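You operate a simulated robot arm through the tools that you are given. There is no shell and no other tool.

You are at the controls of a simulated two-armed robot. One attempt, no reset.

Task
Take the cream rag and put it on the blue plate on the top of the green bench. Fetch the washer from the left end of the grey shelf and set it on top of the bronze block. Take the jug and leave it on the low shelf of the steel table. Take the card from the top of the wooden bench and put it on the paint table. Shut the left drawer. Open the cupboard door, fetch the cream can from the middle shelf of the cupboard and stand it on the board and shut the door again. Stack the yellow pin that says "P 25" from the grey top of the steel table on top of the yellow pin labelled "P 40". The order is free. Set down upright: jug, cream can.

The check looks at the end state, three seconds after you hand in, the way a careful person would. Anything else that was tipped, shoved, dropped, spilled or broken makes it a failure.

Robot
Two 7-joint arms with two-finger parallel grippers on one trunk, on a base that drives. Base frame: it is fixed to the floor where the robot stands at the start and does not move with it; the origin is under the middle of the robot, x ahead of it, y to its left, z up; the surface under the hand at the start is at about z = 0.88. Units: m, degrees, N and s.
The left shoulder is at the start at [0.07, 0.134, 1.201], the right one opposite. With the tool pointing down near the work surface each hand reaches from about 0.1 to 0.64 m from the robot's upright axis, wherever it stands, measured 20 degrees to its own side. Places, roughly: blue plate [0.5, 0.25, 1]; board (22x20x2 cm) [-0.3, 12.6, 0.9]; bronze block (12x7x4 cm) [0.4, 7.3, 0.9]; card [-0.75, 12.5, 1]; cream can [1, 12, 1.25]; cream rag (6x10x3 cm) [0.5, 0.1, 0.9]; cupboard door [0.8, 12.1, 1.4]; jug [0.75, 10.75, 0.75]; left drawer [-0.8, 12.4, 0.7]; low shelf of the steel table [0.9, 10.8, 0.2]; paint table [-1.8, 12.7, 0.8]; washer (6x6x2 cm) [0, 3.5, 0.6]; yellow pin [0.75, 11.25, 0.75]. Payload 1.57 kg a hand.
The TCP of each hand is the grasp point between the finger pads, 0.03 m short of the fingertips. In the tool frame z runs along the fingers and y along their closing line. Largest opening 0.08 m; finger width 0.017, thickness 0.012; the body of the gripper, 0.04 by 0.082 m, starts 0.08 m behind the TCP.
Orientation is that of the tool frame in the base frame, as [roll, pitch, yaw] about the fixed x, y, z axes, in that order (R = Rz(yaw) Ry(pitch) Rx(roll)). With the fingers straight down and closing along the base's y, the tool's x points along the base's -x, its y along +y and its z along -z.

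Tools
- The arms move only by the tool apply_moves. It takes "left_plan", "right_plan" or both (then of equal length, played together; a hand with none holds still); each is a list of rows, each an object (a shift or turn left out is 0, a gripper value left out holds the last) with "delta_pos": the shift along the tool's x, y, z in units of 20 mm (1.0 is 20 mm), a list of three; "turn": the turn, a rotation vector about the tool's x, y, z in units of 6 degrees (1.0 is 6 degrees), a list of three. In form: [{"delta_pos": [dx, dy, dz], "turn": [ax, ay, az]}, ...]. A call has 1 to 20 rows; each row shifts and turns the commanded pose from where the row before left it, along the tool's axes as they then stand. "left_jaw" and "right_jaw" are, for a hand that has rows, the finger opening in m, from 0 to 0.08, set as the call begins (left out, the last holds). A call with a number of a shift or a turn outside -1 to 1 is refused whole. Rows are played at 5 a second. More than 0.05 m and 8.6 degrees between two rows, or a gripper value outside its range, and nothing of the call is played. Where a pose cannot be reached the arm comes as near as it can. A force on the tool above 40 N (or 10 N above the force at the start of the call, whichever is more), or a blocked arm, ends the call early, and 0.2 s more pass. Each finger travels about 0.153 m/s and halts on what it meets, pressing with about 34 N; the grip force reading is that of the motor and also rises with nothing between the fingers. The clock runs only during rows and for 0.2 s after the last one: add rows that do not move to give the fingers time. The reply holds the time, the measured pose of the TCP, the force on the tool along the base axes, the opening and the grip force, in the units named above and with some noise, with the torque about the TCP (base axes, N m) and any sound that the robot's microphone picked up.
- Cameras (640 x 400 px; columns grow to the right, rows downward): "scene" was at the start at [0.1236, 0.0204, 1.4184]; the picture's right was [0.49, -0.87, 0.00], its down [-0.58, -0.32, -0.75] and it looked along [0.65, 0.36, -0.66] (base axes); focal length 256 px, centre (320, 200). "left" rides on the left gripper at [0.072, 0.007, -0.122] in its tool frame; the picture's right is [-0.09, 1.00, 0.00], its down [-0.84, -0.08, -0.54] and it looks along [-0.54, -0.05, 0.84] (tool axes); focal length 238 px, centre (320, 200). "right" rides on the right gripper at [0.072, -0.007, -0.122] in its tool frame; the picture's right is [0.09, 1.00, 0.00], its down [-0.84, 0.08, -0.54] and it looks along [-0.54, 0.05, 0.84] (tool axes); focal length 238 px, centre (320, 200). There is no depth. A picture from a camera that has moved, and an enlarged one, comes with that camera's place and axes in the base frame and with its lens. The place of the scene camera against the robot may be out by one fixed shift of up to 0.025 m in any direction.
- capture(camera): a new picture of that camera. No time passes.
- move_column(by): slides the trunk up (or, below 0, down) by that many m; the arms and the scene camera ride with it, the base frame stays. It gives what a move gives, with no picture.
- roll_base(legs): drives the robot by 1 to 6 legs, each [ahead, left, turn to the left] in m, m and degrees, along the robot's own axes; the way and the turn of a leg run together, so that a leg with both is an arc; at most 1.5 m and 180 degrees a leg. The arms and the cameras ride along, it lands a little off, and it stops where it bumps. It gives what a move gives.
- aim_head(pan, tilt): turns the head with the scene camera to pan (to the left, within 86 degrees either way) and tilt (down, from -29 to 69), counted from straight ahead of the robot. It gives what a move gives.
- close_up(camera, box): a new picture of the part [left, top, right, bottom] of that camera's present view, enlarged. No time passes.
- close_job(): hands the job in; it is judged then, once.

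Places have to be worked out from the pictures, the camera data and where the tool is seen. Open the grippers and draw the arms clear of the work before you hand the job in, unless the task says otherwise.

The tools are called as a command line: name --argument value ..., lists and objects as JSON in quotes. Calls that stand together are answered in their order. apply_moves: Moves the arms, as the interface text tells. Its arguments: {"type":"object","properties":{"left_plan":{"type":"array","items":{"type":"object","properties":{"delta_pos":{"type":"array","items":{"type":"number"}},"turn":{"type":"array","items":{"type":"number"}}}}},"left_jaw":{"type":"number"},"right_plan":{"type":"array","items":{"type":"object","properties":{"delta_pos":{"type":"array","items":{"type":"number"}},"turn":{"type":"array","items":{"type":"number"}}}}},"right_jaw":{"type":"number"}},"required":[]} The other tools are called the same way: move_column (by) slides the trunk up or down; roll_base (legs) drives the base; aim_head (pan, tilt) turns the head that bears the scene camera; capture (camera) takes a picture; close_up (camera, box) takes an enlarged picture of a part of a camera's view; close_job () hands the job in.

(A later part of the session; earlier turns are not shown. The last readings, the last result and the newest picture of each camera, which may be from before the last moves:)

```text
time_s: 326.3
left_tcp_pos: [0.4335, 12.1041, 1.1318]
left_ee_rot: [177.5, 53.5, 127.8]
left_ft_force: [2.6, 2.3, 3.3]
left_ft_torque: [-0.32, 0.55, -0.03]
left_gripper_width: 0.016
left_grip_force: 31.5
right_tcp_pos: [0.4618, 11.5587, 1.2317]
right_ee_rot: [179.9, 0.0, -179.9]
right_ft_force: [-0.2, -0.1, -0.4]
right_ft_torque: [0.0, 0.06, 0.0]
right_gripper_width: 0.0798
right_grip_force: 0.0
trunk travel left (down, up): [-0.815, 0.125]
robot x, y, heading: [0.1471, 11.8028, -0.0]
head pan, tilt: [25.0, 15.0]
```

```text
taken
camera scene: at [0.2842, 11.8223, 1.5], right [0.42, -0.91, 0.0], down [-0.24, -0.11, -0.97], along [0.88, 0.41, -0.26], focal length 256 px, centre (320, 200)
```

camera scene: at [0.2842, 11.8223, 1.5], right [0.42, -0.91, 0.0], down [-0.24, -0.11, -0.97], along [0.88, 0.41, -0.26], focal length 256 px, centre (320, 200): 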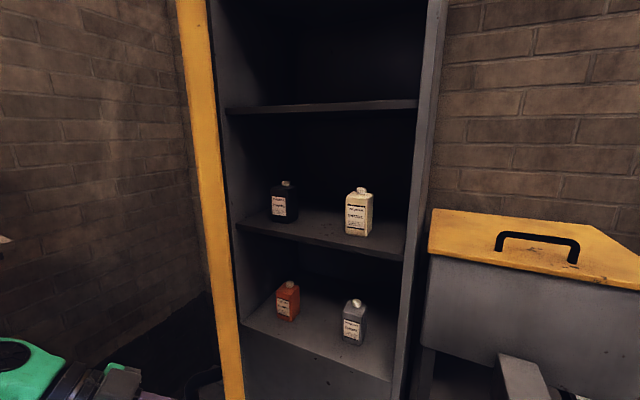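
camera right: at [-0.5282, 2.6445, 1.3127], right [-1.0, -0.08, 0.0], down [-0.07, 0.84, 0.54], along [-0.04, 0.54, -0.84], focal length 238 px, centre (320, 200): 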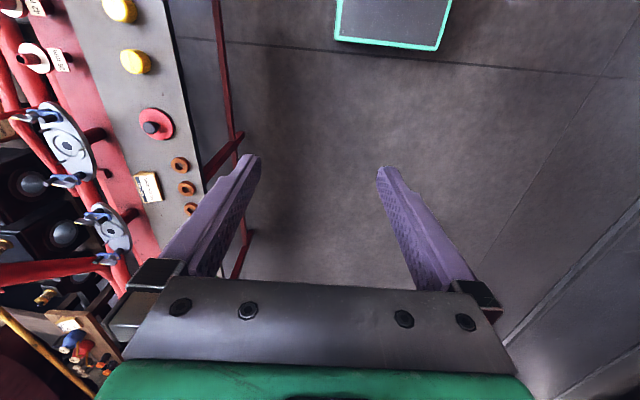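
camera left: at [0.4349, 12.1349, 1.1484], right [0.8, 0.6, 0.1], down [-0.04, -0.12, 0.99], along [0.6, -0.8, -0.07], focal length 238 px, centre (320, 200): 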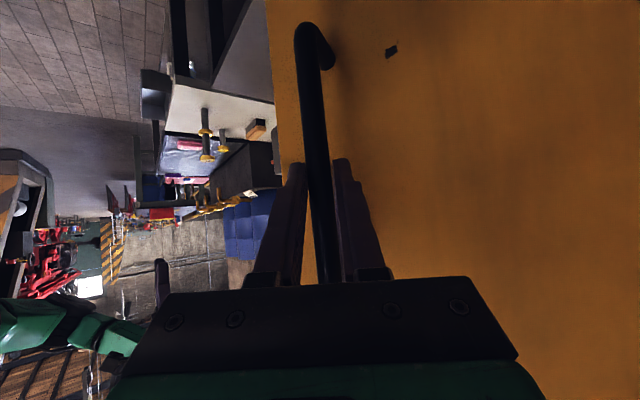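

The door is about half open; the cream can stands on the middle shelf, a black one to its left. I continue to about 60 degrees.

apply_moves --left_plan '[{"delta_pos": [0.35, 0.02, -0.478]}, {"delta_pos": [0.35, 0.02, -0.478]}, {"delta_pos": [0.352, 0.05, -0.48]}, {"delta_pos": [0.352, 0.05, -0.48]}, {"delta_pos": [0.35, 0.08, -0.473]}, {"delta_pos": [0.35, 0.08, -0.473]}, {"delta_pos": [0.348, 0.11, -0.468]}, {"delta_pos": [0.348, 0.11, -0.468]}, {"delta_pos": [0.343, 0.14, -0.46]}, {"delta_pos": [0.343, 0.14, -0.46]}, {"delta_pos": [0, 0, 0]}]'

capture --camera "scene"

capture --camera "left"

```text
time_s: 328.7
left_tcp_pos: [0.3702, 12.2058, 1.1336]
left_ee_rot: [177.5, 53.4, 127.8]
left_ft_force: [-3.6, -1.0, -13.8]
left_ft_torque: [0.11, 0.94, -0.05]
left_gripper_width: 0.0162
left_grip_force: 31.7
right_tcp_pos: [0.4606, 11.5617, 1.233]
right_ee_rot: [-179.9, 0.0, -179.9]
right_ft_force: [0.4, -0.3, 0.6]
right_ft_torque: [-0.04, 0.0, 0.01]
right_gripper_width: 0.0801
right_grip_force: 0.1
trunk travel left (down, up): [-0.815, 0.125]
robot x, y, heading: [0.1498, 11.8049, 0.0]
head pan, tilt: [25.0, 15.0]
```

```text
taken
camera scene: at [0.283, 11.8233, 1.5002], right [0.42, -0.91, 0.0], down [-0.23, -0.11, -0.97], along [0.88, 0.41, -0.26], focal length 256 px, centre (320, 200)
```

scene: 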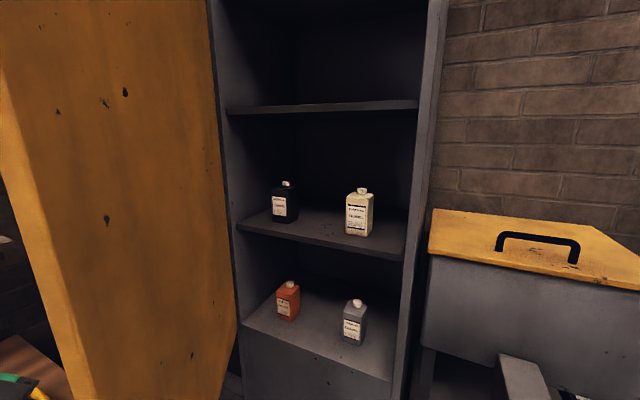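

```text
taken
camera left: at [0.2848, 12.3171, 1.1482], right [0.8, 0.59, 0.1], down [-0.04, -0.12, 0.99], along [0.6, -0.8, -0.07], focal length 238 px, centre (320, 200)
```

left: 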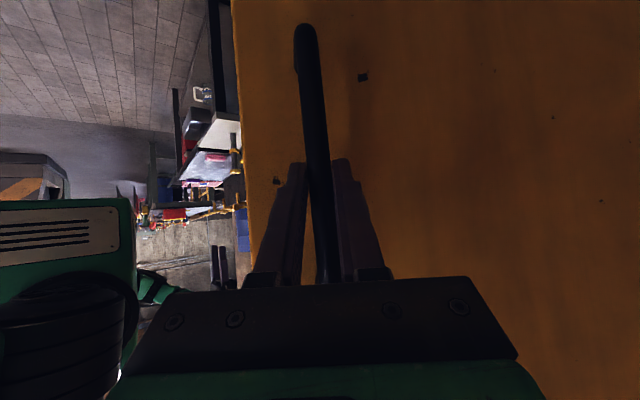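

About 60 degrees now. I carry on to about 75 degrees.

apply_moves --left_plan '[{"delta_pos": [0.34, 0.17, -0.452]}, {"delta_pos": [0.34, 0.17, -0.452]}, {"delta_pos": [0.335, 0.2, -0.447]}, {"delta_pos": [0.335, 0.2, -0.447]}, {"delta_pos": [0.33, 0.23, -0.437]}, {"delta_pos": [0.33, 0.23, -0.437]}, {"delta_pos": [0.32, 0.26, -0.422]}, {"delta_pos": [0.32, 0.26, -0.422]}, {"delta_pos": [0.315, 0.29, -0.415]}, {"delta_pos": [0.315, 0.29, -0.415]}, {"delta_pos": [0, 0, 0]}]'

capture --camera "left"

aim_head --pan 50 --tilt 25

capture --camera "scene"

```text
time_s: 331.1
left_tcp_pos: [0.3339, 12.3181, 1.1341]
left_ee_rot: [177.3, 53.5, 127.6]
left_ft_force: [-7.7, -1.8, -6.7]
left_ft_torque: [-0.16, 0.83, -0.12]
left_gripper_width: 0.0158
left_grip_force: 31.3
right_tcp_pos: [0.4601, 11.56, 1.2316]
right_ee_rot: [-179.9, 0.2, -180.0]
right_ft_force: [-0.6, 0.6, 1.1]
right_ft_torque: [0.02, 0.0, -0.02]
right_gripper_width: 0.0797
right_grip_force: 0.2
trunk travel left (down, up): [-0.815, 0.125]
robot x, y, heading: [0.148, 11.8022, 0.0]
head pan, tilt: [25.0, 15.0]
```

```text
taken
camera left: at [0.2497, 12.43, 1.1488], right [0.8, 0.59, 0.1], down [-0.04, -0.11, 0.99], along [0.6, -0.8, -0.07], focal length 238 px, centre (320, 200)
```

left: 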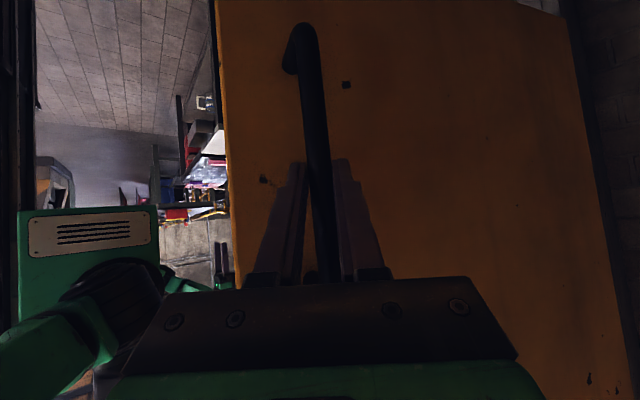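

```text
time_s: 332.0
left_tcp_pos: [0.3334, 12.3182, 1.1351]
left_ee_rot: [177.4, 53.5, 127.7]
left_ft_force: [-6.4, -1.0, -7.8]
left_ft_torque: [-0.26, 0.73, -0.09]
left_gripper_width: 0.0161
left_grip_force: 31.9
right_tcp_pos: [0.4595, 11.5604, 1.2336]
right_ee_rot: [-180.0, 0.2, 180.0]
right_ft_force: [-0.9, -0.4, -0.2]
right_ft_torque: [-0.02, -0.01, 0.01]
right_gripper_width: 0.0802
right_grip_force: 0.0
trunk travel left (down, up): [-0.815, 0.125]
robot x, y, heading: [0.1481, 11.8046, -0.0]
head pan, tilt: [50.0, 25.0]
```

```text
taken
camera scene: at [0.2558, 11.8541, 1.4841], right [0.77, -0.64, 0.0], down [-0.27, -0.32, -0.91], along [0.58, 0.69, -0.42], focal length 256 px, centre (320, 200)
```

scene: 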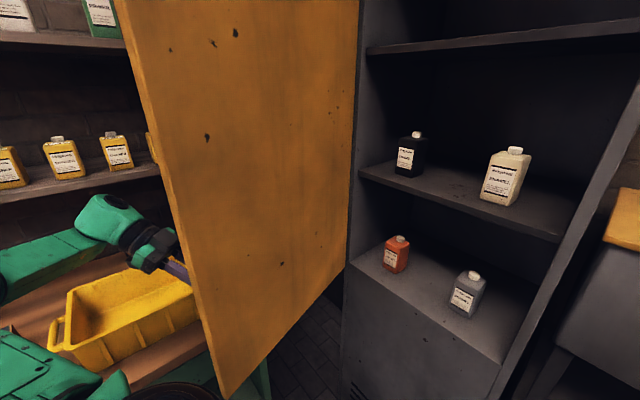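

The door stands about 75 degrees open. I look closely at the cream can to see what gap the arm will need.

close_up --camera "scene" --box '[350, 90, 590, 250]'

```text
2.50 times, centred on (470, 170) of scene
camera zoom: at [0.2558, 11.8541, 1.4841], right [0.77, -0.64, 0.0], down [-0.27, -0.32, -0.91], along [0.58, 0.69, -0.42], focal length 641 px, centre (-55, 275)
```

zoom: 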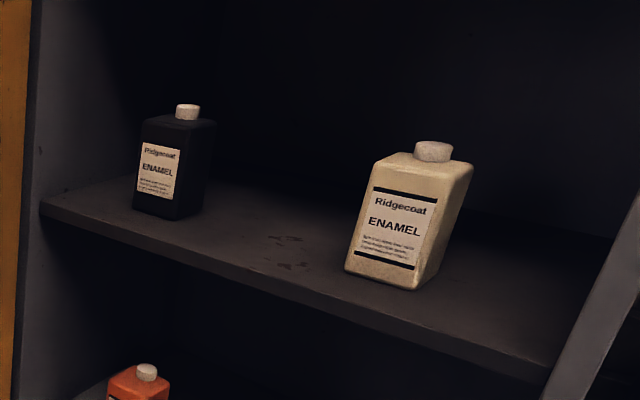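

I open it further by driving the base 7 cm to the left while holding the handle (that follows the arc closely there).

roll_base --legs '[[-0.006, 0.068, 0]]'

capture --camera "scene"

capture --camera "left"

```text
time_s: 333.0
left_tcp_pos: [0.3281, 12.3822, 1.1344]
left_ee_rot: [177.2, 53.3, 127.5]
left_ft_force: [-7.8, -0.9, 0.2]
left_ft_torque: [0.29, 1.29, -0.27]
left_gripper_width: 0.0165
left_grip_force: 31.8
right_tcp_pos: [0.4542, 11.6251, 1.2316]
right_ee_rot: [179.9, 0.1, -180.0]
right_ft_force: [0.7, -0.3, 0.0]
right_ft_torque: [-0.01, 0.01, 0.0]
right_gripper_width: 0.08
right_grip_force: 0.1
trunk travel left (down, up): [-0.815, 0.125]
robot x, y, heading: [0.1404, 11.8681, -0.0]
head pan, tilt: [50.0, 25.0]
```

```text
taken
camera scene: at [0.2495, 11.9185, 1.4841], right [0.77, -0.64, 0.0], down [-0.27, -0.32, -0.91], along [0.58, 0.69, -0.42], focal length 256 px, centre (320, 200)
```

scene: 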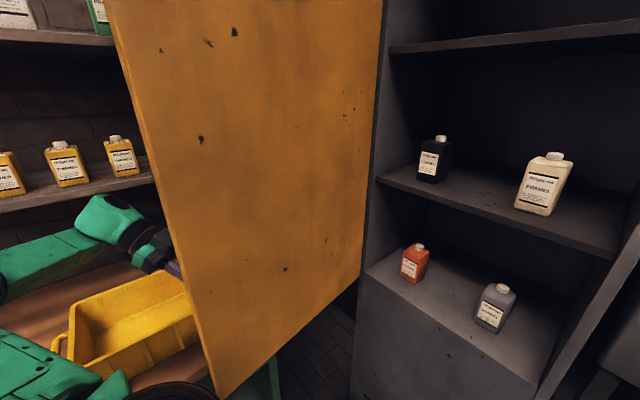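

```text
taken
camera left: at [0.2437, 12.4952, 1.1501], right [0.8, 0.59, 0.1], down [-0.04, -0.12, 0.99], along [0.6, -0.8, -0.07], focal length 238 px, centre (320, 200)
```

left: 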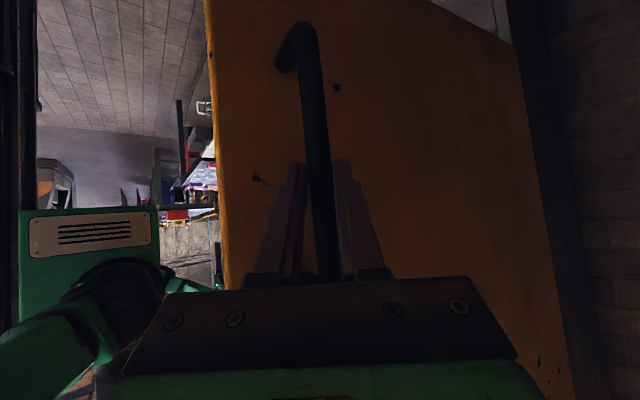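

The door is open about 83 degrees. I open the fingers to 50 mm and draw the hand back off the bar along its own axis.

apply_moves --left_plan '[{"delta_pos": [0, 0, 0]}, {"delta_pos": [0, 0, 0]}, {"delta_pos": [0, 0, 0]}]' --left_jaw 0.05

apply_moves --left_plan '[{"delta_pos": [0, 0, -0.5]}, {"delta_pos": [0, 0, -0.8]}, {"delta_pos": [0, 0, -0.9]}, {"delta_pos": [0, 0, -0.9]}, {"delta_pos": [0, 0, 0]}]'

capture --camera "left"

capture --camera "scene"

```text
time_s: 333.8
left_tcp_pos: [0.3286, 12.387, 1.1322]
left_ee_rot: [177.6, 53.4, 127.7]
left_ft_force: [1.0, 1.1, -1.6]
left_ft_torque: [-0.06, 0.0, 0.01]
left_gripper_width: 0.0499
left_grip_force: 0.1
right_tcp_pos: [0.4544, 11.6281, 1.2333]
right_ee_rot: [-179.9, 0.1, -180.0]
right_ft_force: [0.6, -0.4, 0.9]
right_ft_torque: [0.01, -0.01, -0.01]
right_gripper_width: 0.0802
right_grip_force: 0.1
trunk travel left (down, up): [-0.815, 0.125]
robot x, y, heading: [0.1394, 11.8678, -0.2]
head pan, tilt: [50.0, 25.0]
```

```text
time_s: 335.0
left_tcp_pos: [0.297, 12.4229, 1.1708]
left_ee_rot: [177.5, 53.3, 127.6]
left_ft_force: [0.3, -0.7, 0.1]
left_ft_torque: [0.0, 0.0, 0.0]
left_gripper_width: 0.05
left_grip_force: 0.1
right_tcp_pos: [0.4564, 11.6271, 1.232]
right_ee_rot: [-180.0, 0.1, 179.9]
right_ft_force: [-0.1, -0.5, -0.1]
right_ft_torque: [0.01, -0.05, -0.01]
right_gripper_width: 0.0803
right_grip_force: 0.0
trunk travel left (down, up): [-0.815, 0.125]
robot x, y, heading: [0.1418, 11.8676, -0.2]
head pan, tilt: [50.0, 25.0]
```

```text
taken
camera left: at [0.213, 12.535, 1.1856], right [0.8, 0.59, 0.1], down [-0.04, -0.12, 0.99], along [0.6, -0.8, -0.07], focal length 238 px, centre (320, 200)
```

left: 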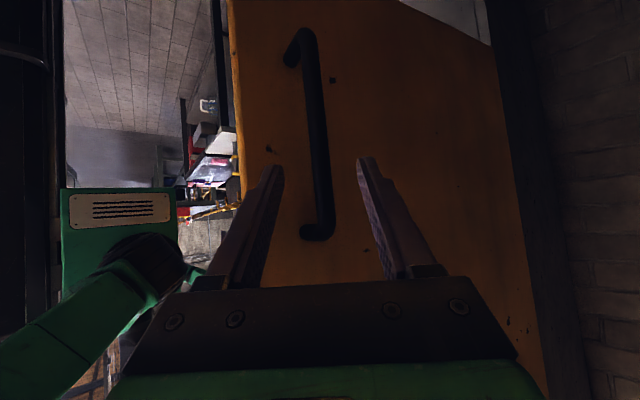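

```text
taken
camera scene: at [0.252, 11.9215, 1.4839], right [0.77, -0.64, 0.0], down [-0.27, -0.32, -0.91], along [0.58, 0.69, -0.42], focal length 256 px, centre (320, 200)
```

scene: 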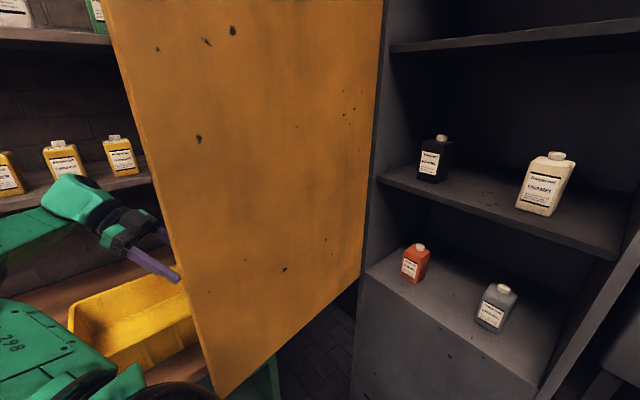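

The handle is free. I back the base off 0.25 m so the hand clears the door's edge, then look.

roll_base --legs '[[-0.25, -0.05, 0]]'

capture --camera "scene"

```text
time_s: 336.9
left_tcp_pos: [0.049, 12.3725, 1.1702]
left_ee_rot: [177.6, 53.3, 127.8]
left_ft_force: [-0.1, -0.4, -0.6]
left_ft_torque: [-0.01, 0.04, -0.02]
left_gripper_width: 0.0498
left_grip_force: 0.1
right_tcp_pos: [0.2074, 11.5753, 1.2303]
right_ee_rot: [-180.0, 0.0, 179.7]
right_ft_force: [-0.1, -0.6, -0.2]
right_ft_torque: [0.0, -0.02, 0.0]
right_gripper_width: 0.0799
right_grip_force: 0.1
trunk travel left (down, up): [-0.815, 0.125]
robot x, y, heading: [-0.1099, 11.821, -0.3]
head pan, tilt: [50.0, 25.0]
```

```text
taken
camera scene: at [0.0048, 11.8713, 1.4837], right [0.76, -0.65, 0.0], down [-0.27, -0.32, -0.91], along [0.58, 0.69, -0.42], focal length 256 px, centre (320, 200)
```

scene: 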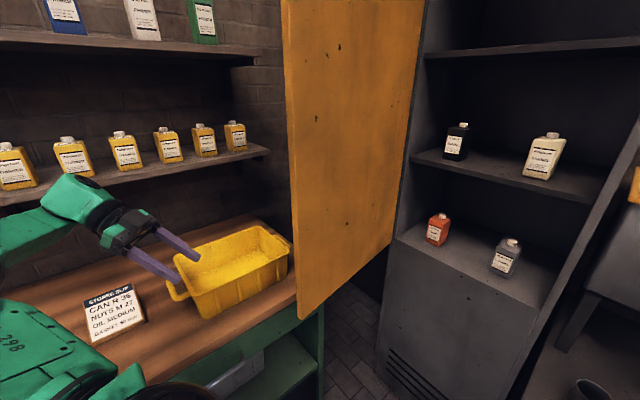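

The door stays open and the hand is clear. I bring the left hand round in front of the robot, then turn it to point at the cupboard.

apply_moves --left_plan '[{"delta_pos": [-0.92, 0, 0.74]}, {"delta_pos": [-0.92, 0, 0.74]}, {"delta_pos": [-0.92, 0, 0.74]}, {"delta_pos": [-0.92, 0, 0.74]}, {"delta_pos": [-0.92, 0, 0.74]}, {"delta_pos": [-0.92, 0, 0.74]}, {"delta_pos": [-0.92, 0, 0.74]}, {"delta_pos": [-0.92, 0, 0.74]}, {"delta_pos": [-0.92, 0, 0.74]}, {"delta_pos": [-0.92, 0, 0.74]}, {"delta_pos": [-0.92, 0, 0.74]}, {"delta_pos": [-0.92, 0, 0.74]}, {"delta_pos": [-0.92, 0, 0.74]}, {"delta_pos": [-0.92, 0, 0.74]}, {"delta_pos": [-0.92, 0, 0.74]}, {"delta_pos": [-0.92, 0, 0.74]}, {"delta_pos": [-0.92, 0, 0.74]}, {"delta_pos": [-0.92, 0, 0.74]}, {"delta_pos": [-0.92, 0, 0.74]}, {"delta_pos": [-0.92, 0, 0.74]}]' --left_jaw 0.08

apply_moves --left_plan '[{"turn": [-0.7, 0.026, -0.52]}, {"turn": [-0.7, 0.026, -0.52]}, {"turn": [-0.7, 0.026, -0.52]}, {"turn": [-0.7, 0.026, -0.52]}, {"turn": [-0.7, 0.026, -0.52]}, {"turn": [-0.7, 0.026, -0.52]}, {"turn": [-0.7, 0.026, -0.52]}, {"turn": [0, 0, 0]}]'

capture --camera "left"

aim_head --pan 20 --tilt 15

capture --camera "scene"

```text
time_s: 341.1
left_tcp_pos: [0.3378, 12.0173, 1.2895]
left_ee_rot: [177.6, 53.3, 127.6]
left_ft_force: [0.8, 0.4, 0.3]
left_ft_torque: [0.04, 0.03, 0.0]
left_gripper_width: 0.08
left_grip_force: 0.0
right_tcp_pos: [0.2078, 11.5743, 1.23]
right_ee_rot: [179.8, 0.0, 179.8]
right_ft_force: [-0.2, -0.1, 0.6]
right_ft_torque: [0.04, 0.0, -0.01]
right_gripper_width: 0.08
right_grip_force: 0.0
trunk travel left (down, up): [-0.815, 0.125]
robot x, y, heading: [-0.1098, 11.821, -0.1]
head pan, tilt: [50.0, 25.0]
```

```text
time_s: 342.9
left_tcp_pos: [0.3386, 12.0318, 1.2886]
left_ee_rot: [177.6, 53.3, 164.0]
left_ft_force: [0.2, -0.9, -0.7]
left_ft_torque: [0.02, 0.02, 0.03]
left_gripper_width: 0.0797
left_grip_force: 0.1
left hand out of reach, approached as far as the arm can: row 7
right_tcp_pos: [0.2052, 11.5765, 1.2319]
right_ee_rot: [180.0, 0.1, 179.9]
right_ft_force: [0.1, 0.7, -1.0]
right_ft_torque: [-0.01, 0.03, -0.01]
right_gripper_width: 0.0802
right_grip_force: 0.1
trunk travel left (down, up): [-0.815, 0.125]
robot x, y, heading: [-0.107, 11.8183, 0.0]
head pan, tilt: [50.0, 25.0]
```

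```text
taken
camera left: at [0.2053, 12.0715, 1.3042], right [0.3, 0.95, 0.1], down [0.04, -0.12, 0.99], along [0.95, -0.29, -0.07], focal length 238 px, centre (320, 200)
```

left: 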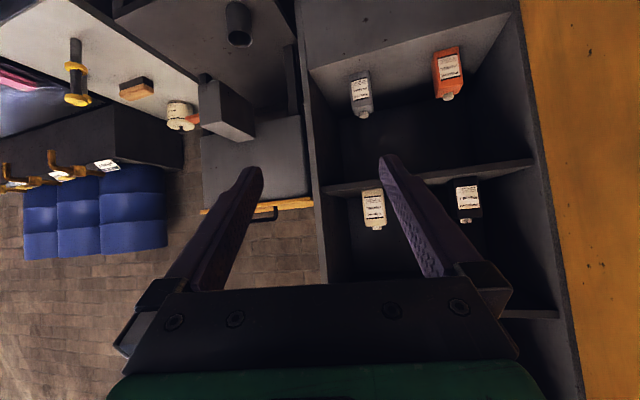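

```text
time_s: 343.8
left_tcp_pos: [0.3379, 12.0316, 1.2887]
left_ee_rot: [177.6, 53.1, 163.8]
left_ft_force: [0.3, 0.0, 1.2]
left_ft_torque: [-0.01, -0.01, 0.0]
left_gripper_width: 0.08
left_grip_force: 0.1
right_tcp_pos: [0.2063, 11.576, 1.2332]
right_ee_rot: [-180.0, 0.1, 179.8]
right_ft_force: [-1.4, 0.0, 0.0]
right_ft_torque: [0.01, -0.03, 0.0]
right_gripper_width: 0.08
right_grip_force: 0.1
trunk travel left (down, up): [-0.815, 0.125]
robot x, y, heading: [-0.1054, 11.817, -0.3]
head pan, tilt: [20.0, 15.0]
```

```text
taken
camera scene: at [0.0309, 11.8321, 1.5002], right [0.34, -0.94, 0.0], down [-0.24, -0.09, -0.97], along [0.91, 0.33, -0.26], focal length 256 px, centre (320, 200)
```

scene: 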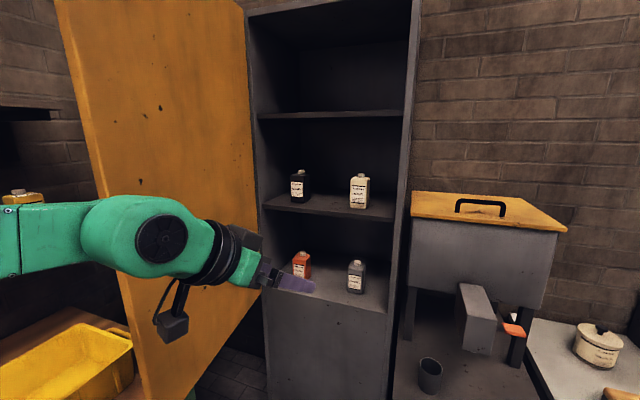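

Two views put the cream can's front at about x 0.88–0.89, y 12.02, standing on the shelf at z about 1.23, about 12 cm tall. I drive 0.25 m ahead, keeping the hand in front of the open cupboard, and then line it up.

roll_base --legs '[[0.25, 0.0, 0.2]]'

apply_moves --left_plan '[{"turn": [-0.55, 0.02, -0.41]}, {"turn": [-0.55, 0.02, -0.41]}, {"turn": [-0.55, 0.02, -0.41]}, {"turn": [0, 0, 0]}]'

capture --camera "left"

capture --camera "scene"

```text
time_s: 345.6
left_tcp_pos: [0.5862, 12.0326, 1.2913]
left_ee_rot: [177.5, 53.4, 164.1]
left_ft_force: [-0.4, 0.2, 0.4]
left_ft_torque: [0.01, -0.01, -0.02]
left_gripper_width: 0.0802
left_grip_force: 0.0
right_tcp_pos: [0.4554, 11.5775, 1.2327]
right_ee_rot: [-180.0, 0.2, -180.0]
right_ft_force: [0.9, 0.5, -0.1]
right_ft_torque: [-0.02, 0.03, 0.0]
right_gripper_width: 0.0796
right_grip_force: 0.0
trunk travel left (down, up): [-0.815, 0.125]
robot x, y, heading: [0.1426, 11.8187, 0.1]
head pan, tilt: [20.0, 15.0]
```

```text
time_s: 346.6
left_tcp_pos: [0.5993, 12.1248, 1.2862]
left_ee_rot: [178.2, 53.2, 175.9]
left_ft_force: [-1.1, -0.6, 0.1]
left_ft_torque: [0.03, 0.01, -0.01]
left_gripper_width: 0.0799
left_grip_force: 0.1
left hand out of reach, approached as far as the arm can: row 1, 2, 3
right_tcp_pos: [0.4573, 11.5766, 1.2317]
right_ee_rot: [179.9, 0.1, 179.9]
right_ft_force: [0.6, 0.9, 0.4]
right_ft_torque: [-0.02, -0.02, 0.0]
right_gripper_width: 0.0802
right_grip_force: 0.2
trunk travel left (down, up): [-0.815, 0.125]
robot x, y, heading: [0.1429, 11.8201, -0.2]
head pan, tilt: [20.0, 15.0]
```

```text
taken
camera left: at [0.4608, 12.1374, 1.302], right [0.1, 0.99, 0.09], down [0.06, -0.1, 0.99], along [0.99, -0.09, -0.07], focal length 238 px, centre (320, 200)
```

left: 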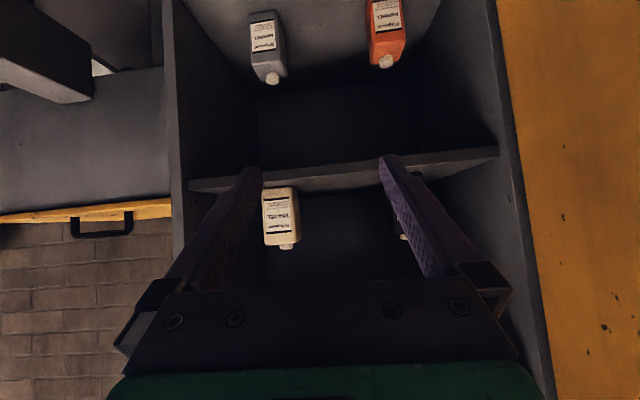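

```text
taken
camera scene: at [0.2807, 11.8318, 1.5002], right [0.34, -0.94, 0.0], down [-0.24, -0.09, -0.97], along [0.91, 0.33, -0.26], focal length 256 px, centre (320, 200)
```

scene: 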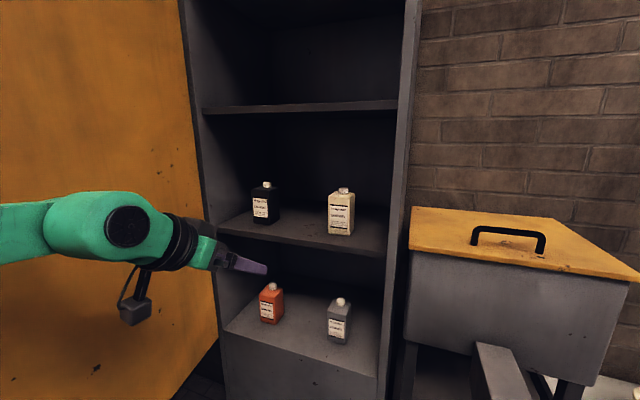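

To point straight ahead the arm wants its target further left, about 0.3 m from the robot's centre line. I shift the base 10 cm right and 10 cm ahead.

roll_base --legs '[[0, -0.105, 0.2], [0.1, 0, 0]]'

capture --camera "left"

capture --camera "scene"

```text
time_s: 348.6
left_tcp_pos: [0.6957, 12.0219, 1.2888]
left_ee_rot: [178.1, 53.4, 176.1]
left_ft_force: [-0.6, -0.9, -0.7]
left_ft_torque: [0.03, 0.01, 0.0]
left_gripper_width: 0.08
left_grip_force: 0.0
right_tcp_pos: [0.5539, 11.4726, 1.234]
right_ee_rot: [179.9, 0.4, -179.9]
right_ft_force: [-0.3, -0.2, 0.5]
right_ft_torque: [0.01, -0.02, 0.01]
right_gripper_width: 0.0799
right_grip_force: 0.1
trunk travel left (down, up): [-0.815, 0.125]
robot x, y, heading: [0.2446, 11.7202, 0.1]
head pan, tilt: [20.0, 15.0]
```

```text
taken
camera left: at [0.5562, 12.0336, 1.3033], right [0.1, 0.99, 0.09], down [0.06, -0.1, 0.99], along [0.99, -0.09, -0.07], focal length 238 px, centre (320, 200)
```

left: 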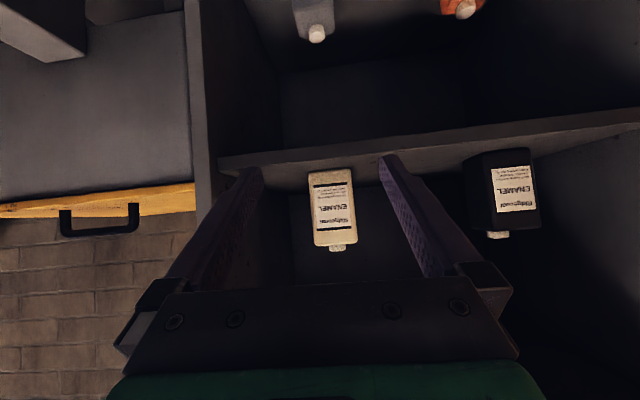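

```text
taken
camera scene: at [0.3762, 11.7277, 1.5007], right [0.34, -0.94, 0.0], down [-0.24, -0.09, -0.97], along [0.91, 0.33, -0.26], focal length 256 px, centre (320, 200)
```

scene: 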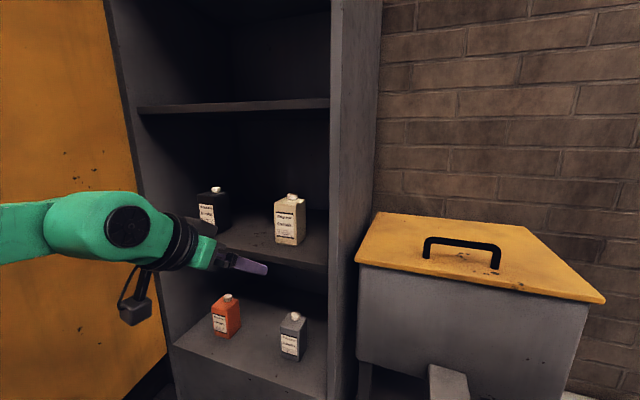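

The can is now nearly centred between the fingers. I enlarge both views to read its exact place, width and turn.

close_up --camera "left" --box '[270, 140, 400, 260]'

close_up --camera "scene" --box '[180, 160, 340, 290]'

```text
3.33 times, centred on (335, 200) of left
camera zoom: at [0.5562, 12.0336, 1.3033], right [0.1, 0.99, 0.09], down [0.06, -0.1, 0.99], along [0.99, -0.09, -0.07], focal length 794 px, centre (270, 200)
```

zoom: 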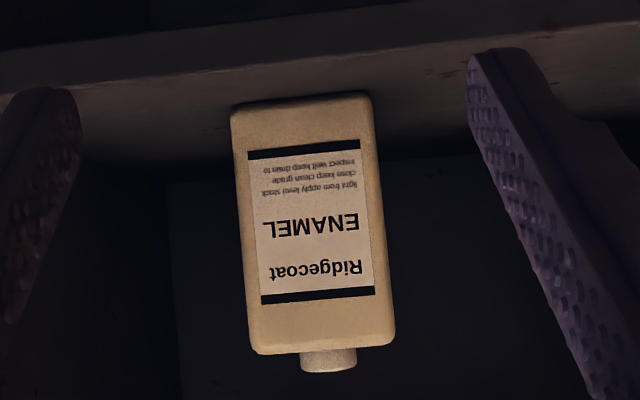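

```text
3.08 times, centred on (260, 225) of scene
camera zoom: at [0.3762, 11.7277, 1.5007], right [0.34, -0.94, 0.0], down [-0.24, -0.09, -0.97], along [0.91, 0.33, -0.26], focal length 789 px, centre (505, 123)
```

zoom: 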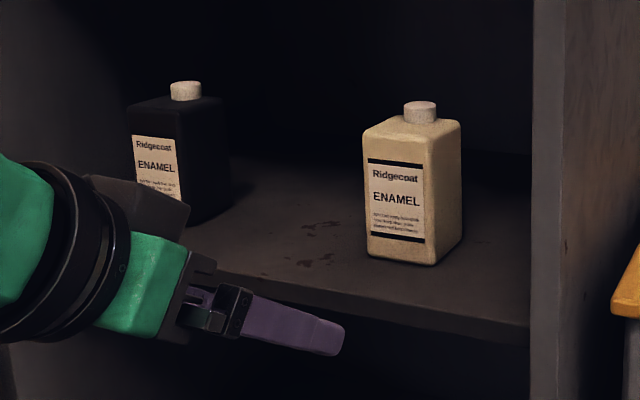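

The can's face is square to the shelf, about 61 mm wide, centre y 12.020, front x about 0.90, standing on z 1.24. I drive 6 cm nearer and slide the open fingers forward around it, first 10 cm.

roll_base --legs '[[0.06, 0, 0]]'

apply_moves --left_plan '[{"delta_pos": [-0.595, 0.03, 0.803]}, {"delta_pos": [-0.595, 0.03, 0.803]}, {"delta_pos": [-0.595, 0.03, 0.803]}, {"delta_pos": [-0.595, 0.03, 0.803]}, {"delta_pos": [0, 0, 0]}]'

capture --camera "left"

close_up --camera "scene" --box '[140, 150, 340, 310]'

```text
time_s: 349.5
left_tcp_pos: [0.7515, 12.0231, 1.2901]
left_ee_rot: [178.2, 53.6, 176.0]
left_ft_force: [-0.1, -0.4, 0.5]
left_ft_torque: [0.0, -0.01, 0.01]
left_gripper_width: 0.0799
left_grip_force: 0.0
right_tcp_pos: [0.6097, 11.4745, 1.2342]
right_ee_rot: [-180.0, 0.6, -179.8]
right_ft_force: [-0.9, 0.0, 0.5]
right_ft_torque: [0.01, -0.05, 0.01]
right_gripper_width: 0.0802
right_grip_force: 0.0
trunk travel left (down, up): [-0.815, 0.125]
robot x, y, heading: [0.3058, 11.7167, 0.2]
head pan, tilt: [20.0, 15.0]
```

```text
time_s: 350.7
left_tcp_pos: [0.8378, 12.0215, 1.2883]
left_ee_rot: [178.2, 53.4, 175.9]
left_ft_force: [0.2, -0.6, 0.1]
left_ft_torque: [0.0, -0.01, 0.03]
left_gripper_width: 0.08
left_grip_force: 0.2
right_tcp_pos: [0.6168, 11.4725, 1.2326]
right_ee_rot: [-179.9, 0.1, -179.8]
right_ft_force: [-0.1, 0.3, 0.0]
right_ft_torque: [-0.01, 0.01, 0.03]
right_gripper_width: 0.0803
right_grip_force: 0.1
trunk travel left (down, up): [-0.815, 0.125]
robot x, y, heading: [0.3019, 11.7162, 0.1]
head pan, tilt: [20.0, 15.0]
```

```text
taken
camera left: at [0.6989, 12.0334, 1.3026], right [0.1, 0.99, 0.09], down [0.06, -0.1, 0.99], along [0.99, -0.09, -0.07], focal length 238 px, centre (320, 200)
```

left: 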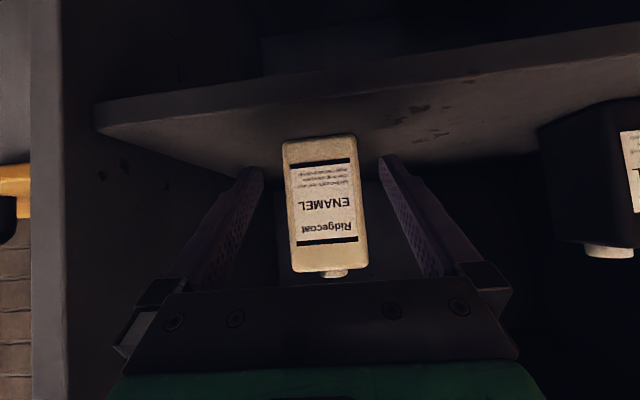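

```text
2.50 times, centred on (240, 230) of scene
camera zoom: at [0.4392, 11.7288, 1.5003], right [0.35, -0.94, 0.0], down [-0.24, -0.09, -0.97], along [0.91, 0.33, -0.26], focal length 641 px, centre (520, 125)
```

zoom: 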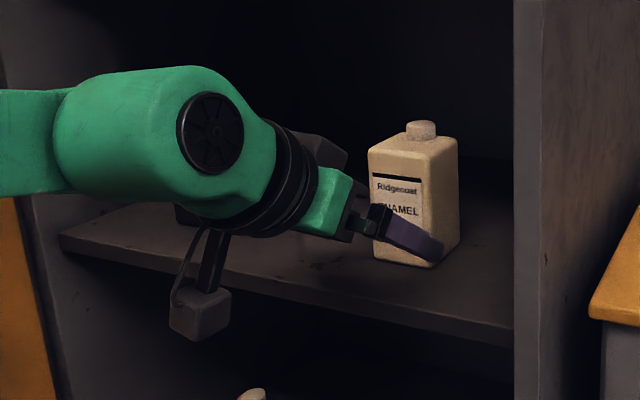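

Clear view: the face is at x 0.897, 62 mm wide, centred at y 12.0195. I slide 78 mm further in.

apply_moves --left_plan '[{"delta_pos": [-0.595, -0.02, 0.803]}, {"delta_pos": [-0.595, -0.02, 0.803]}, {"delta_pos": [-0.595, 0.0, 0.803]}, {"delta_pos": [-0.5, 0.0, 0.68]}, {"delta_pos": [0, 0, 0]}]'

capture --camera "left"

close_up --camera "scene" --box '[140, 150, 340, 310]'

```text
time_s: 351.9
left_tcp_pos: [0.9156, 12.0171, 1.2875]
left_ee_rot: [178.3, 53.3, 176.1]
left_ft_force: [-0.8, -0.6, 0.0]
left_ft_torque: [0.01, 0.01, -0.03]
left_gripper_width: 0.08
left_grip_force: 0.0
right_tcp_pos: [0.6159, 11.4745, 1.2319]
right_ee_rot: [180.0, 0.1, -179.8]
right_ft_force: [0.3, 0.4, 0.8]
right_ft_torque: [0.01, -0.03, 0.04]
right_gripper_width: 0.08
right_grip_force: 0.1
trunk travel left (down, up): [-0.815, 0.125]
robot x, y, heading: [0.3019, 11.7162, 0.1]
head pan, tilt: [20.0, 15.0]
```

```text
taken
camera left: at [0.7769, 12.0288, 1.3017], right [0.1, 0.99, 0.09], down [0.06, -0.1, 0.99], along [0.99, -0.09, -0.07], focal length 238 px, centre (320, 200)
```

left: 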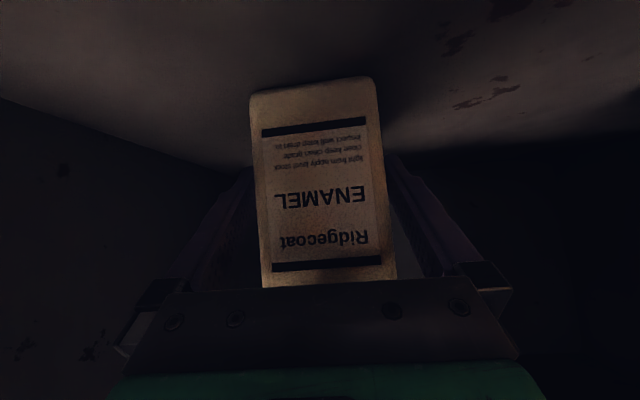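

```text
2.50 times, centred on (240, 230) of scene
camera zoom: at [0.4404, 11.7288, 1.5002], right [0.35, -0.94, 0.0], down [-0.24, -0.09, -0.97], along [0.91, 0.33, -0.26], focal length 641 px, centre (520, 125)
```

zoom: 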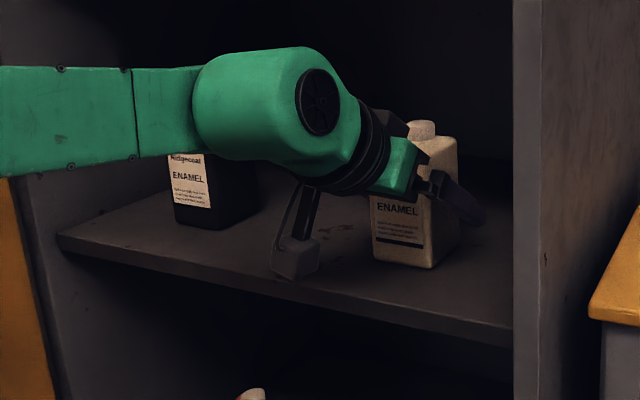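

The fingers straddle the can with no contact forces. I close on it.

apply_moves --left_plan '[{"delta_pos": [0, 0, 0]}, {"delta_pos": [0, 0, 0]}, {"delta_pos": [0, 0, 0]}, {"delta_pos": [0, 0, 0]}]' --left_jaw 0.0

apply_moves --left_plan '[{"delta_pos": [-0.08, 0, -0.06]}, {"delta_pos": [-0.16, 0, -0.12]}, {"delta_pos": [-0.24, 0, -0.18]}, {"delta_pos": [-0.24, 0, -0.18]}, {"delta_pos": [-0.24, 0, -0.18]}, {"delta_pos": [-0.24, 0, -0.18]}, {"delta_pos": [0, 0, 0]}]'

close_up --camera "scene" --box '[140, 150, 340, 310]'

capture --camera "left"

```text
time_s: 352.9
left_tcp_pos: [0.9157, 12.0174, 1.2872]
left_ee_rot: [178.2, 53.3, 176.0]
left_ft_force: [0.2, -0.1, 1.9]
left_ft_torque: [-0.15, -0.07, -0.04]
left_gripper_width: 0.0602
left_grip_force: 34.2
right_tcp_pos: [0.6161, 11.474, 1.2327]
right_ee_rot: [179.9, 0.2, -179.8]
right_ft_force: [-0.2, -0.3, 0.5]
right_ft_torque: [0.03, 0.0, -0.01]
right_gripper_width: 0.0799
right_grip_force: 0.0
trunk travel left (down, up): [-0.815, 0.125]
robot x, y, heading: [0.3034, 11.7145, 0.0]
head pan, tilt: [20.0, 15.0]
```

```text
time_s: 354.5
left_tcp_pos: [0.9164, 12.0173, 1.3165]
left_ee_rot: [178.1, 53.2, 176.1]
left_ft_force: [0.1, 0.4, -4.7]
left_ft_torque: [-0.02, -0.04, 0.0]
left_gripper_width: 0.0599
left_grip_force: 33.7
right_tcp_pos: [0.6177, 11.4751, 1.2322]
right_ee_rot: [-180.0, 0.1, -179.8]
right_ft_force: [-0.8, 0.5, 0.6]
right_ft_torque: [-0.05, 0.01, 0.0]
right_gripper_width: 0.0799
right_grip_force: 0.0
trunk travel left (down, up): [-0.815, 0.125]
robot x, y, heading: [0.3042, 11.7149, 0.1]
head pan, tilt: [20.0, 15.0]
```

```text
2.50 times, centred on (240, 230) of scene
camera zoom: at [0.4418, 11.7293, 1.5001], right [0.35, -0.94, 0.0], down [-0.24, -0.09, -0.97], along [0.91, 0.33, -0.26], focal length 641 px, centre (520, 125)
```

zoom: 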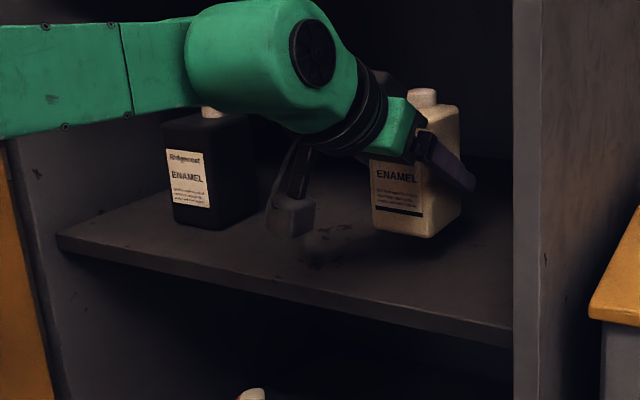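

```text
taken
camera left: at [0.7775, 12.0292, 1.331], right [0.1, 0.99, 0.09], down [0.06, -0.1, 0.99], along [0.99, -0.09, -0.07], focal length 238 px, centre (320, 200)
```

left: 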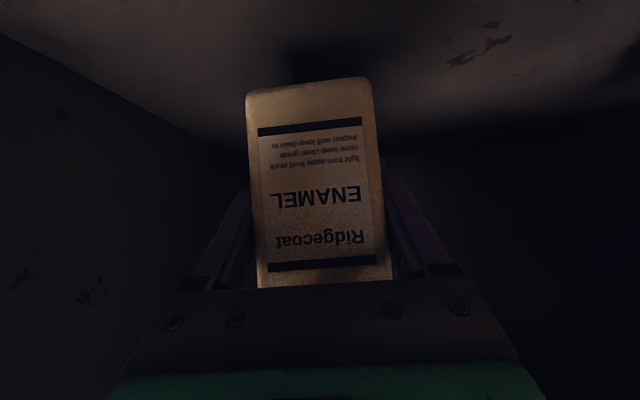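

The can is held (60 mm, 34 N, about 0.5 kg) and lifted 3 cm, upright. I drive straight back to bring it out of the cupboard.

roll_base --legs '[[-0.15, 0, 0], [-0.25, 0, 0]]'

capture --camera "left"

capture --camera "scene"

```text
time_s: 357.3
left_tcp_pos: [0.5192, 12.0156, 1.3155]
left_ee_rot: [178.2, 53.1, 176.1]
left_ft_force: [0.5, 0.4, -4.3]
left_ft_torque: [0.04, 0.0, -0.01]
left_gripper_width: 0.0601
left_grip_force: 33.5
right_tcp_pos: [0.2196, 11.4734, 1.2319]
right_ee_rot: [-179.9, 0.0, -179.6]
right_ft_force: [0.2, -0.1, 0.2]
right_ft_torque: [-0.01, 0.02, 0.0]
right_gripper_width: 0.0801
right_grip_force: 0.0
trunk travel left (down, up): [-0.815, 0.125]
robot x, y, heading: [-0.0989, 11.7139, 0.3]
head pan, tilt: [20.0, 15.0]
```

```text
taken
camera left: at [0.3801, 12.0285, 1.3296], right [0.1, 0.99, 0.09], down [0.07, -0.1, 0.99], along [0.99, -0.09, -0.07], focal length 238 px, centre (320, 200)
```

left: 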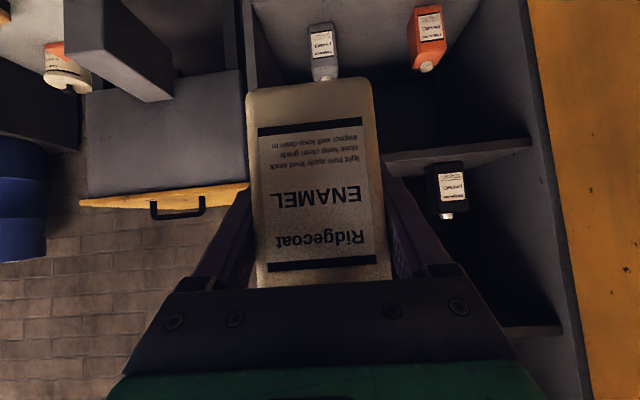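

```text
taken
camera scene: at [0.0451, 11.7282, 1.4997], right [0.35, -0.94, 0.0], down [-0.25, -0.09, -0.97], along [0.91, 0.33, -0.26], focal length 256 px, centre (320, 200)
```

scene: 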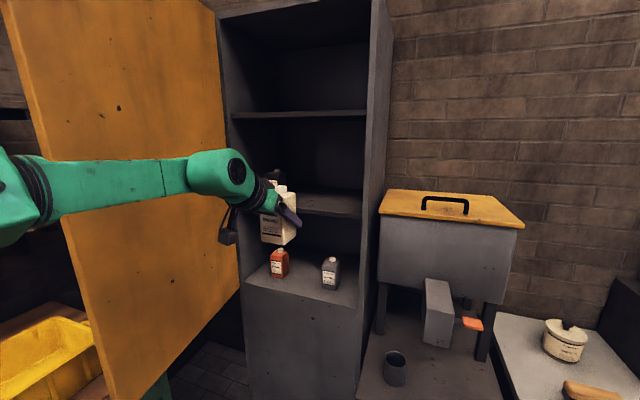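

The can is out and the others stand untouched. To reach the board on the green workbench I back away, then turn left to face the bench.

roll_base --legs '[[-0.35, -0.2, 0], [0, 0, 45], [0, 0, 45]]'

aim_head --pan 0 --tilt 25

capture --camera "scene"

capture --camera "left"

```text
time_s: 364.0
left_tcp_pos: [-0.7482, 12.1278, 1.3152]
left_ee_rot: [178.1, 53.2, -94.0]
left_ft_force: [-0.1, 0.0, -4.9]
left_ft_torque: [0.06, 0.03, -0.02]
left_gripper_width: 0.0598
left_grip_force: 34.3
right_tcp_pos: [-0.2056, 11.8297, 1.2317]
right_ee_rot: [-180.0, 0.1, -89.8]
right_ft_force: [-0.3, -1.0, -0.3]
right_ft_torque: [-0.02, -0.02, 0.01]
right_gripper_width: 0.08
right_grip_force: 0.0
trunk travel left (down, up): [-0.815, 0.125]
robot x, y, heading: [-0.4513, 11.5145, 90.2]
head pan, tilt: [20.0, 15.0]
```

```text
time_s: 364.8
left_tcp_pos: [-0.7485, 12.129, 1.3162]
left_ee_rot: [178.2, 53.1, -94.0]
left_ft_force: [1.3, 0.6, -4.5]
left_ft_torque: [0.03, -0.04, -0.01]
left_gripper_width: 0.0597
left_grip_force: 34.1
right_tcp_pos: [-0.2055, 11.8292, 1.2329]
right_ee_rot: [180.0, 0.2, -89.8]
right_ft_force: [0.6, 0.0, 0.1]
right_ft_torque: [0.01, 0.0, 0.03]
right_gripper_width: 0.0799
right_grip_force: 0.0
trunk travel left (down, up): [-0.815, 0.125]
robot x, y, heading: [-0.4472, 11.5085, 90.4]
head pan, tilt: [0.0, 25.0]
```

```text
taken
camera scene: at [-0.4495, 11.6369, 1.4839], right [1.0, 0.0, 0.0], down [0.0, -0.42, -0.91], along [0.0, 0.91, -0.42], focal length 256 px, centre (320, 200)
```

scene: 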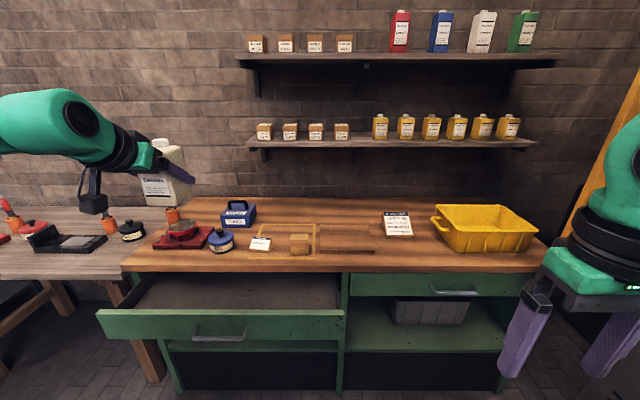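

```text
taken
camera left: at [-0.7597, 11.987, 1.3305], right [-0.99, 0.1, 0.09], down [0.1, 0.06, 0.99], along [0.09, 0.99, -0.07], focal length 238 px, centre (320, 200)
```

left: 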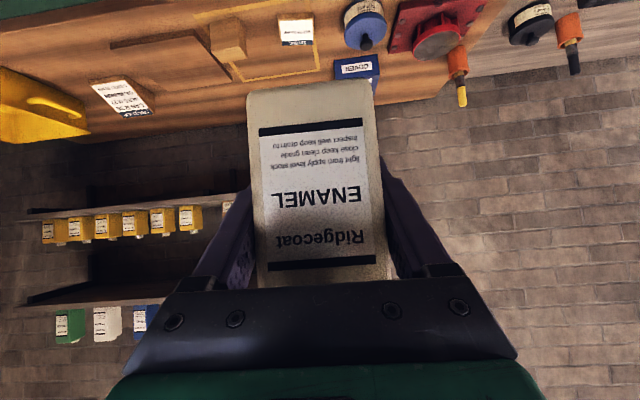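

I see the workbench: the pulled-out left drawer, and on top a white card, an outlined wooden area with a block, a slip and the yellow bin. I zoom in to find the board and the card.

close_up --camera "scene" --box '[120, 190, 420, 280]'

close_up --camera "scene" --box '[240, 210, 430, 270]'

close_up --camera "left" --box '[90, 0, 410, 130]'

```text
2.13 times, centred on (270, 235) of scene
camera zoom: at [-0.4495, 11.6369, 1.4839], right [1.0, 0.0, 0.0], down [0.0, -0.42, -0.91], along [0.0, 0.91, -0.42], focal length 547 px, centre (427, 125)
```

zoom: 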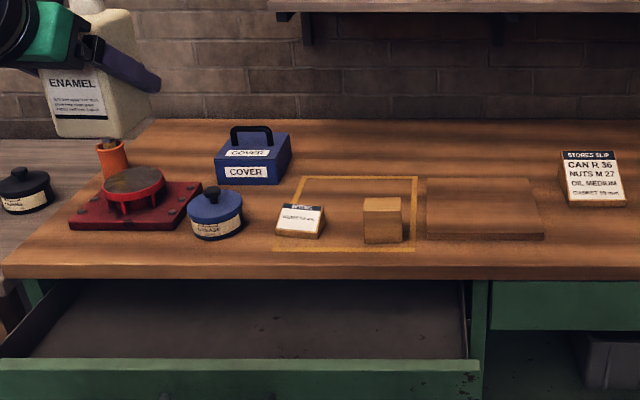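

```text
3.37 times, centred on (335, 240) of scene
camera zoom: at [-0.4495, 11.6369, 1.4839], right [1.0, 0.0, 0.0], down [0.0, -0.42, -0.91], along [0.0, 0.91, -0.42], focal length 864 px, centre (270, 65)
```

zoom: 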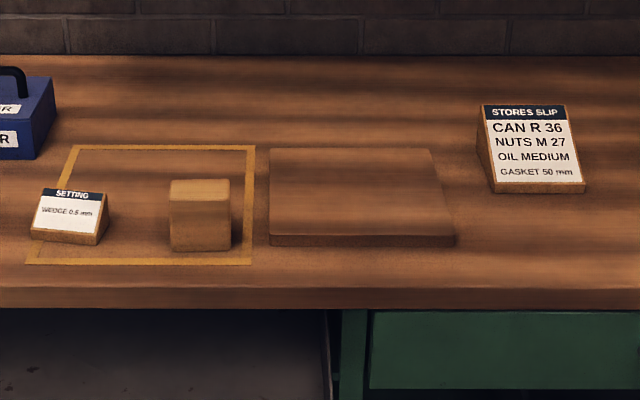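

```text
2.00 times, centred on (250, 65) of left
camera zoom: at [-0.7597, 11.987, 1.3305], right [-0.99, 0.1, 0.09], down [0.1, 0.06, 0.99], along [0.09, 0.99, -0.07], focal length 477 px, centre (460, 470)
```

zoom: 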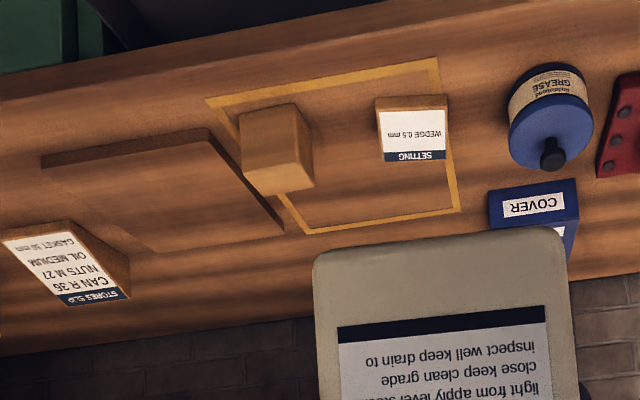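

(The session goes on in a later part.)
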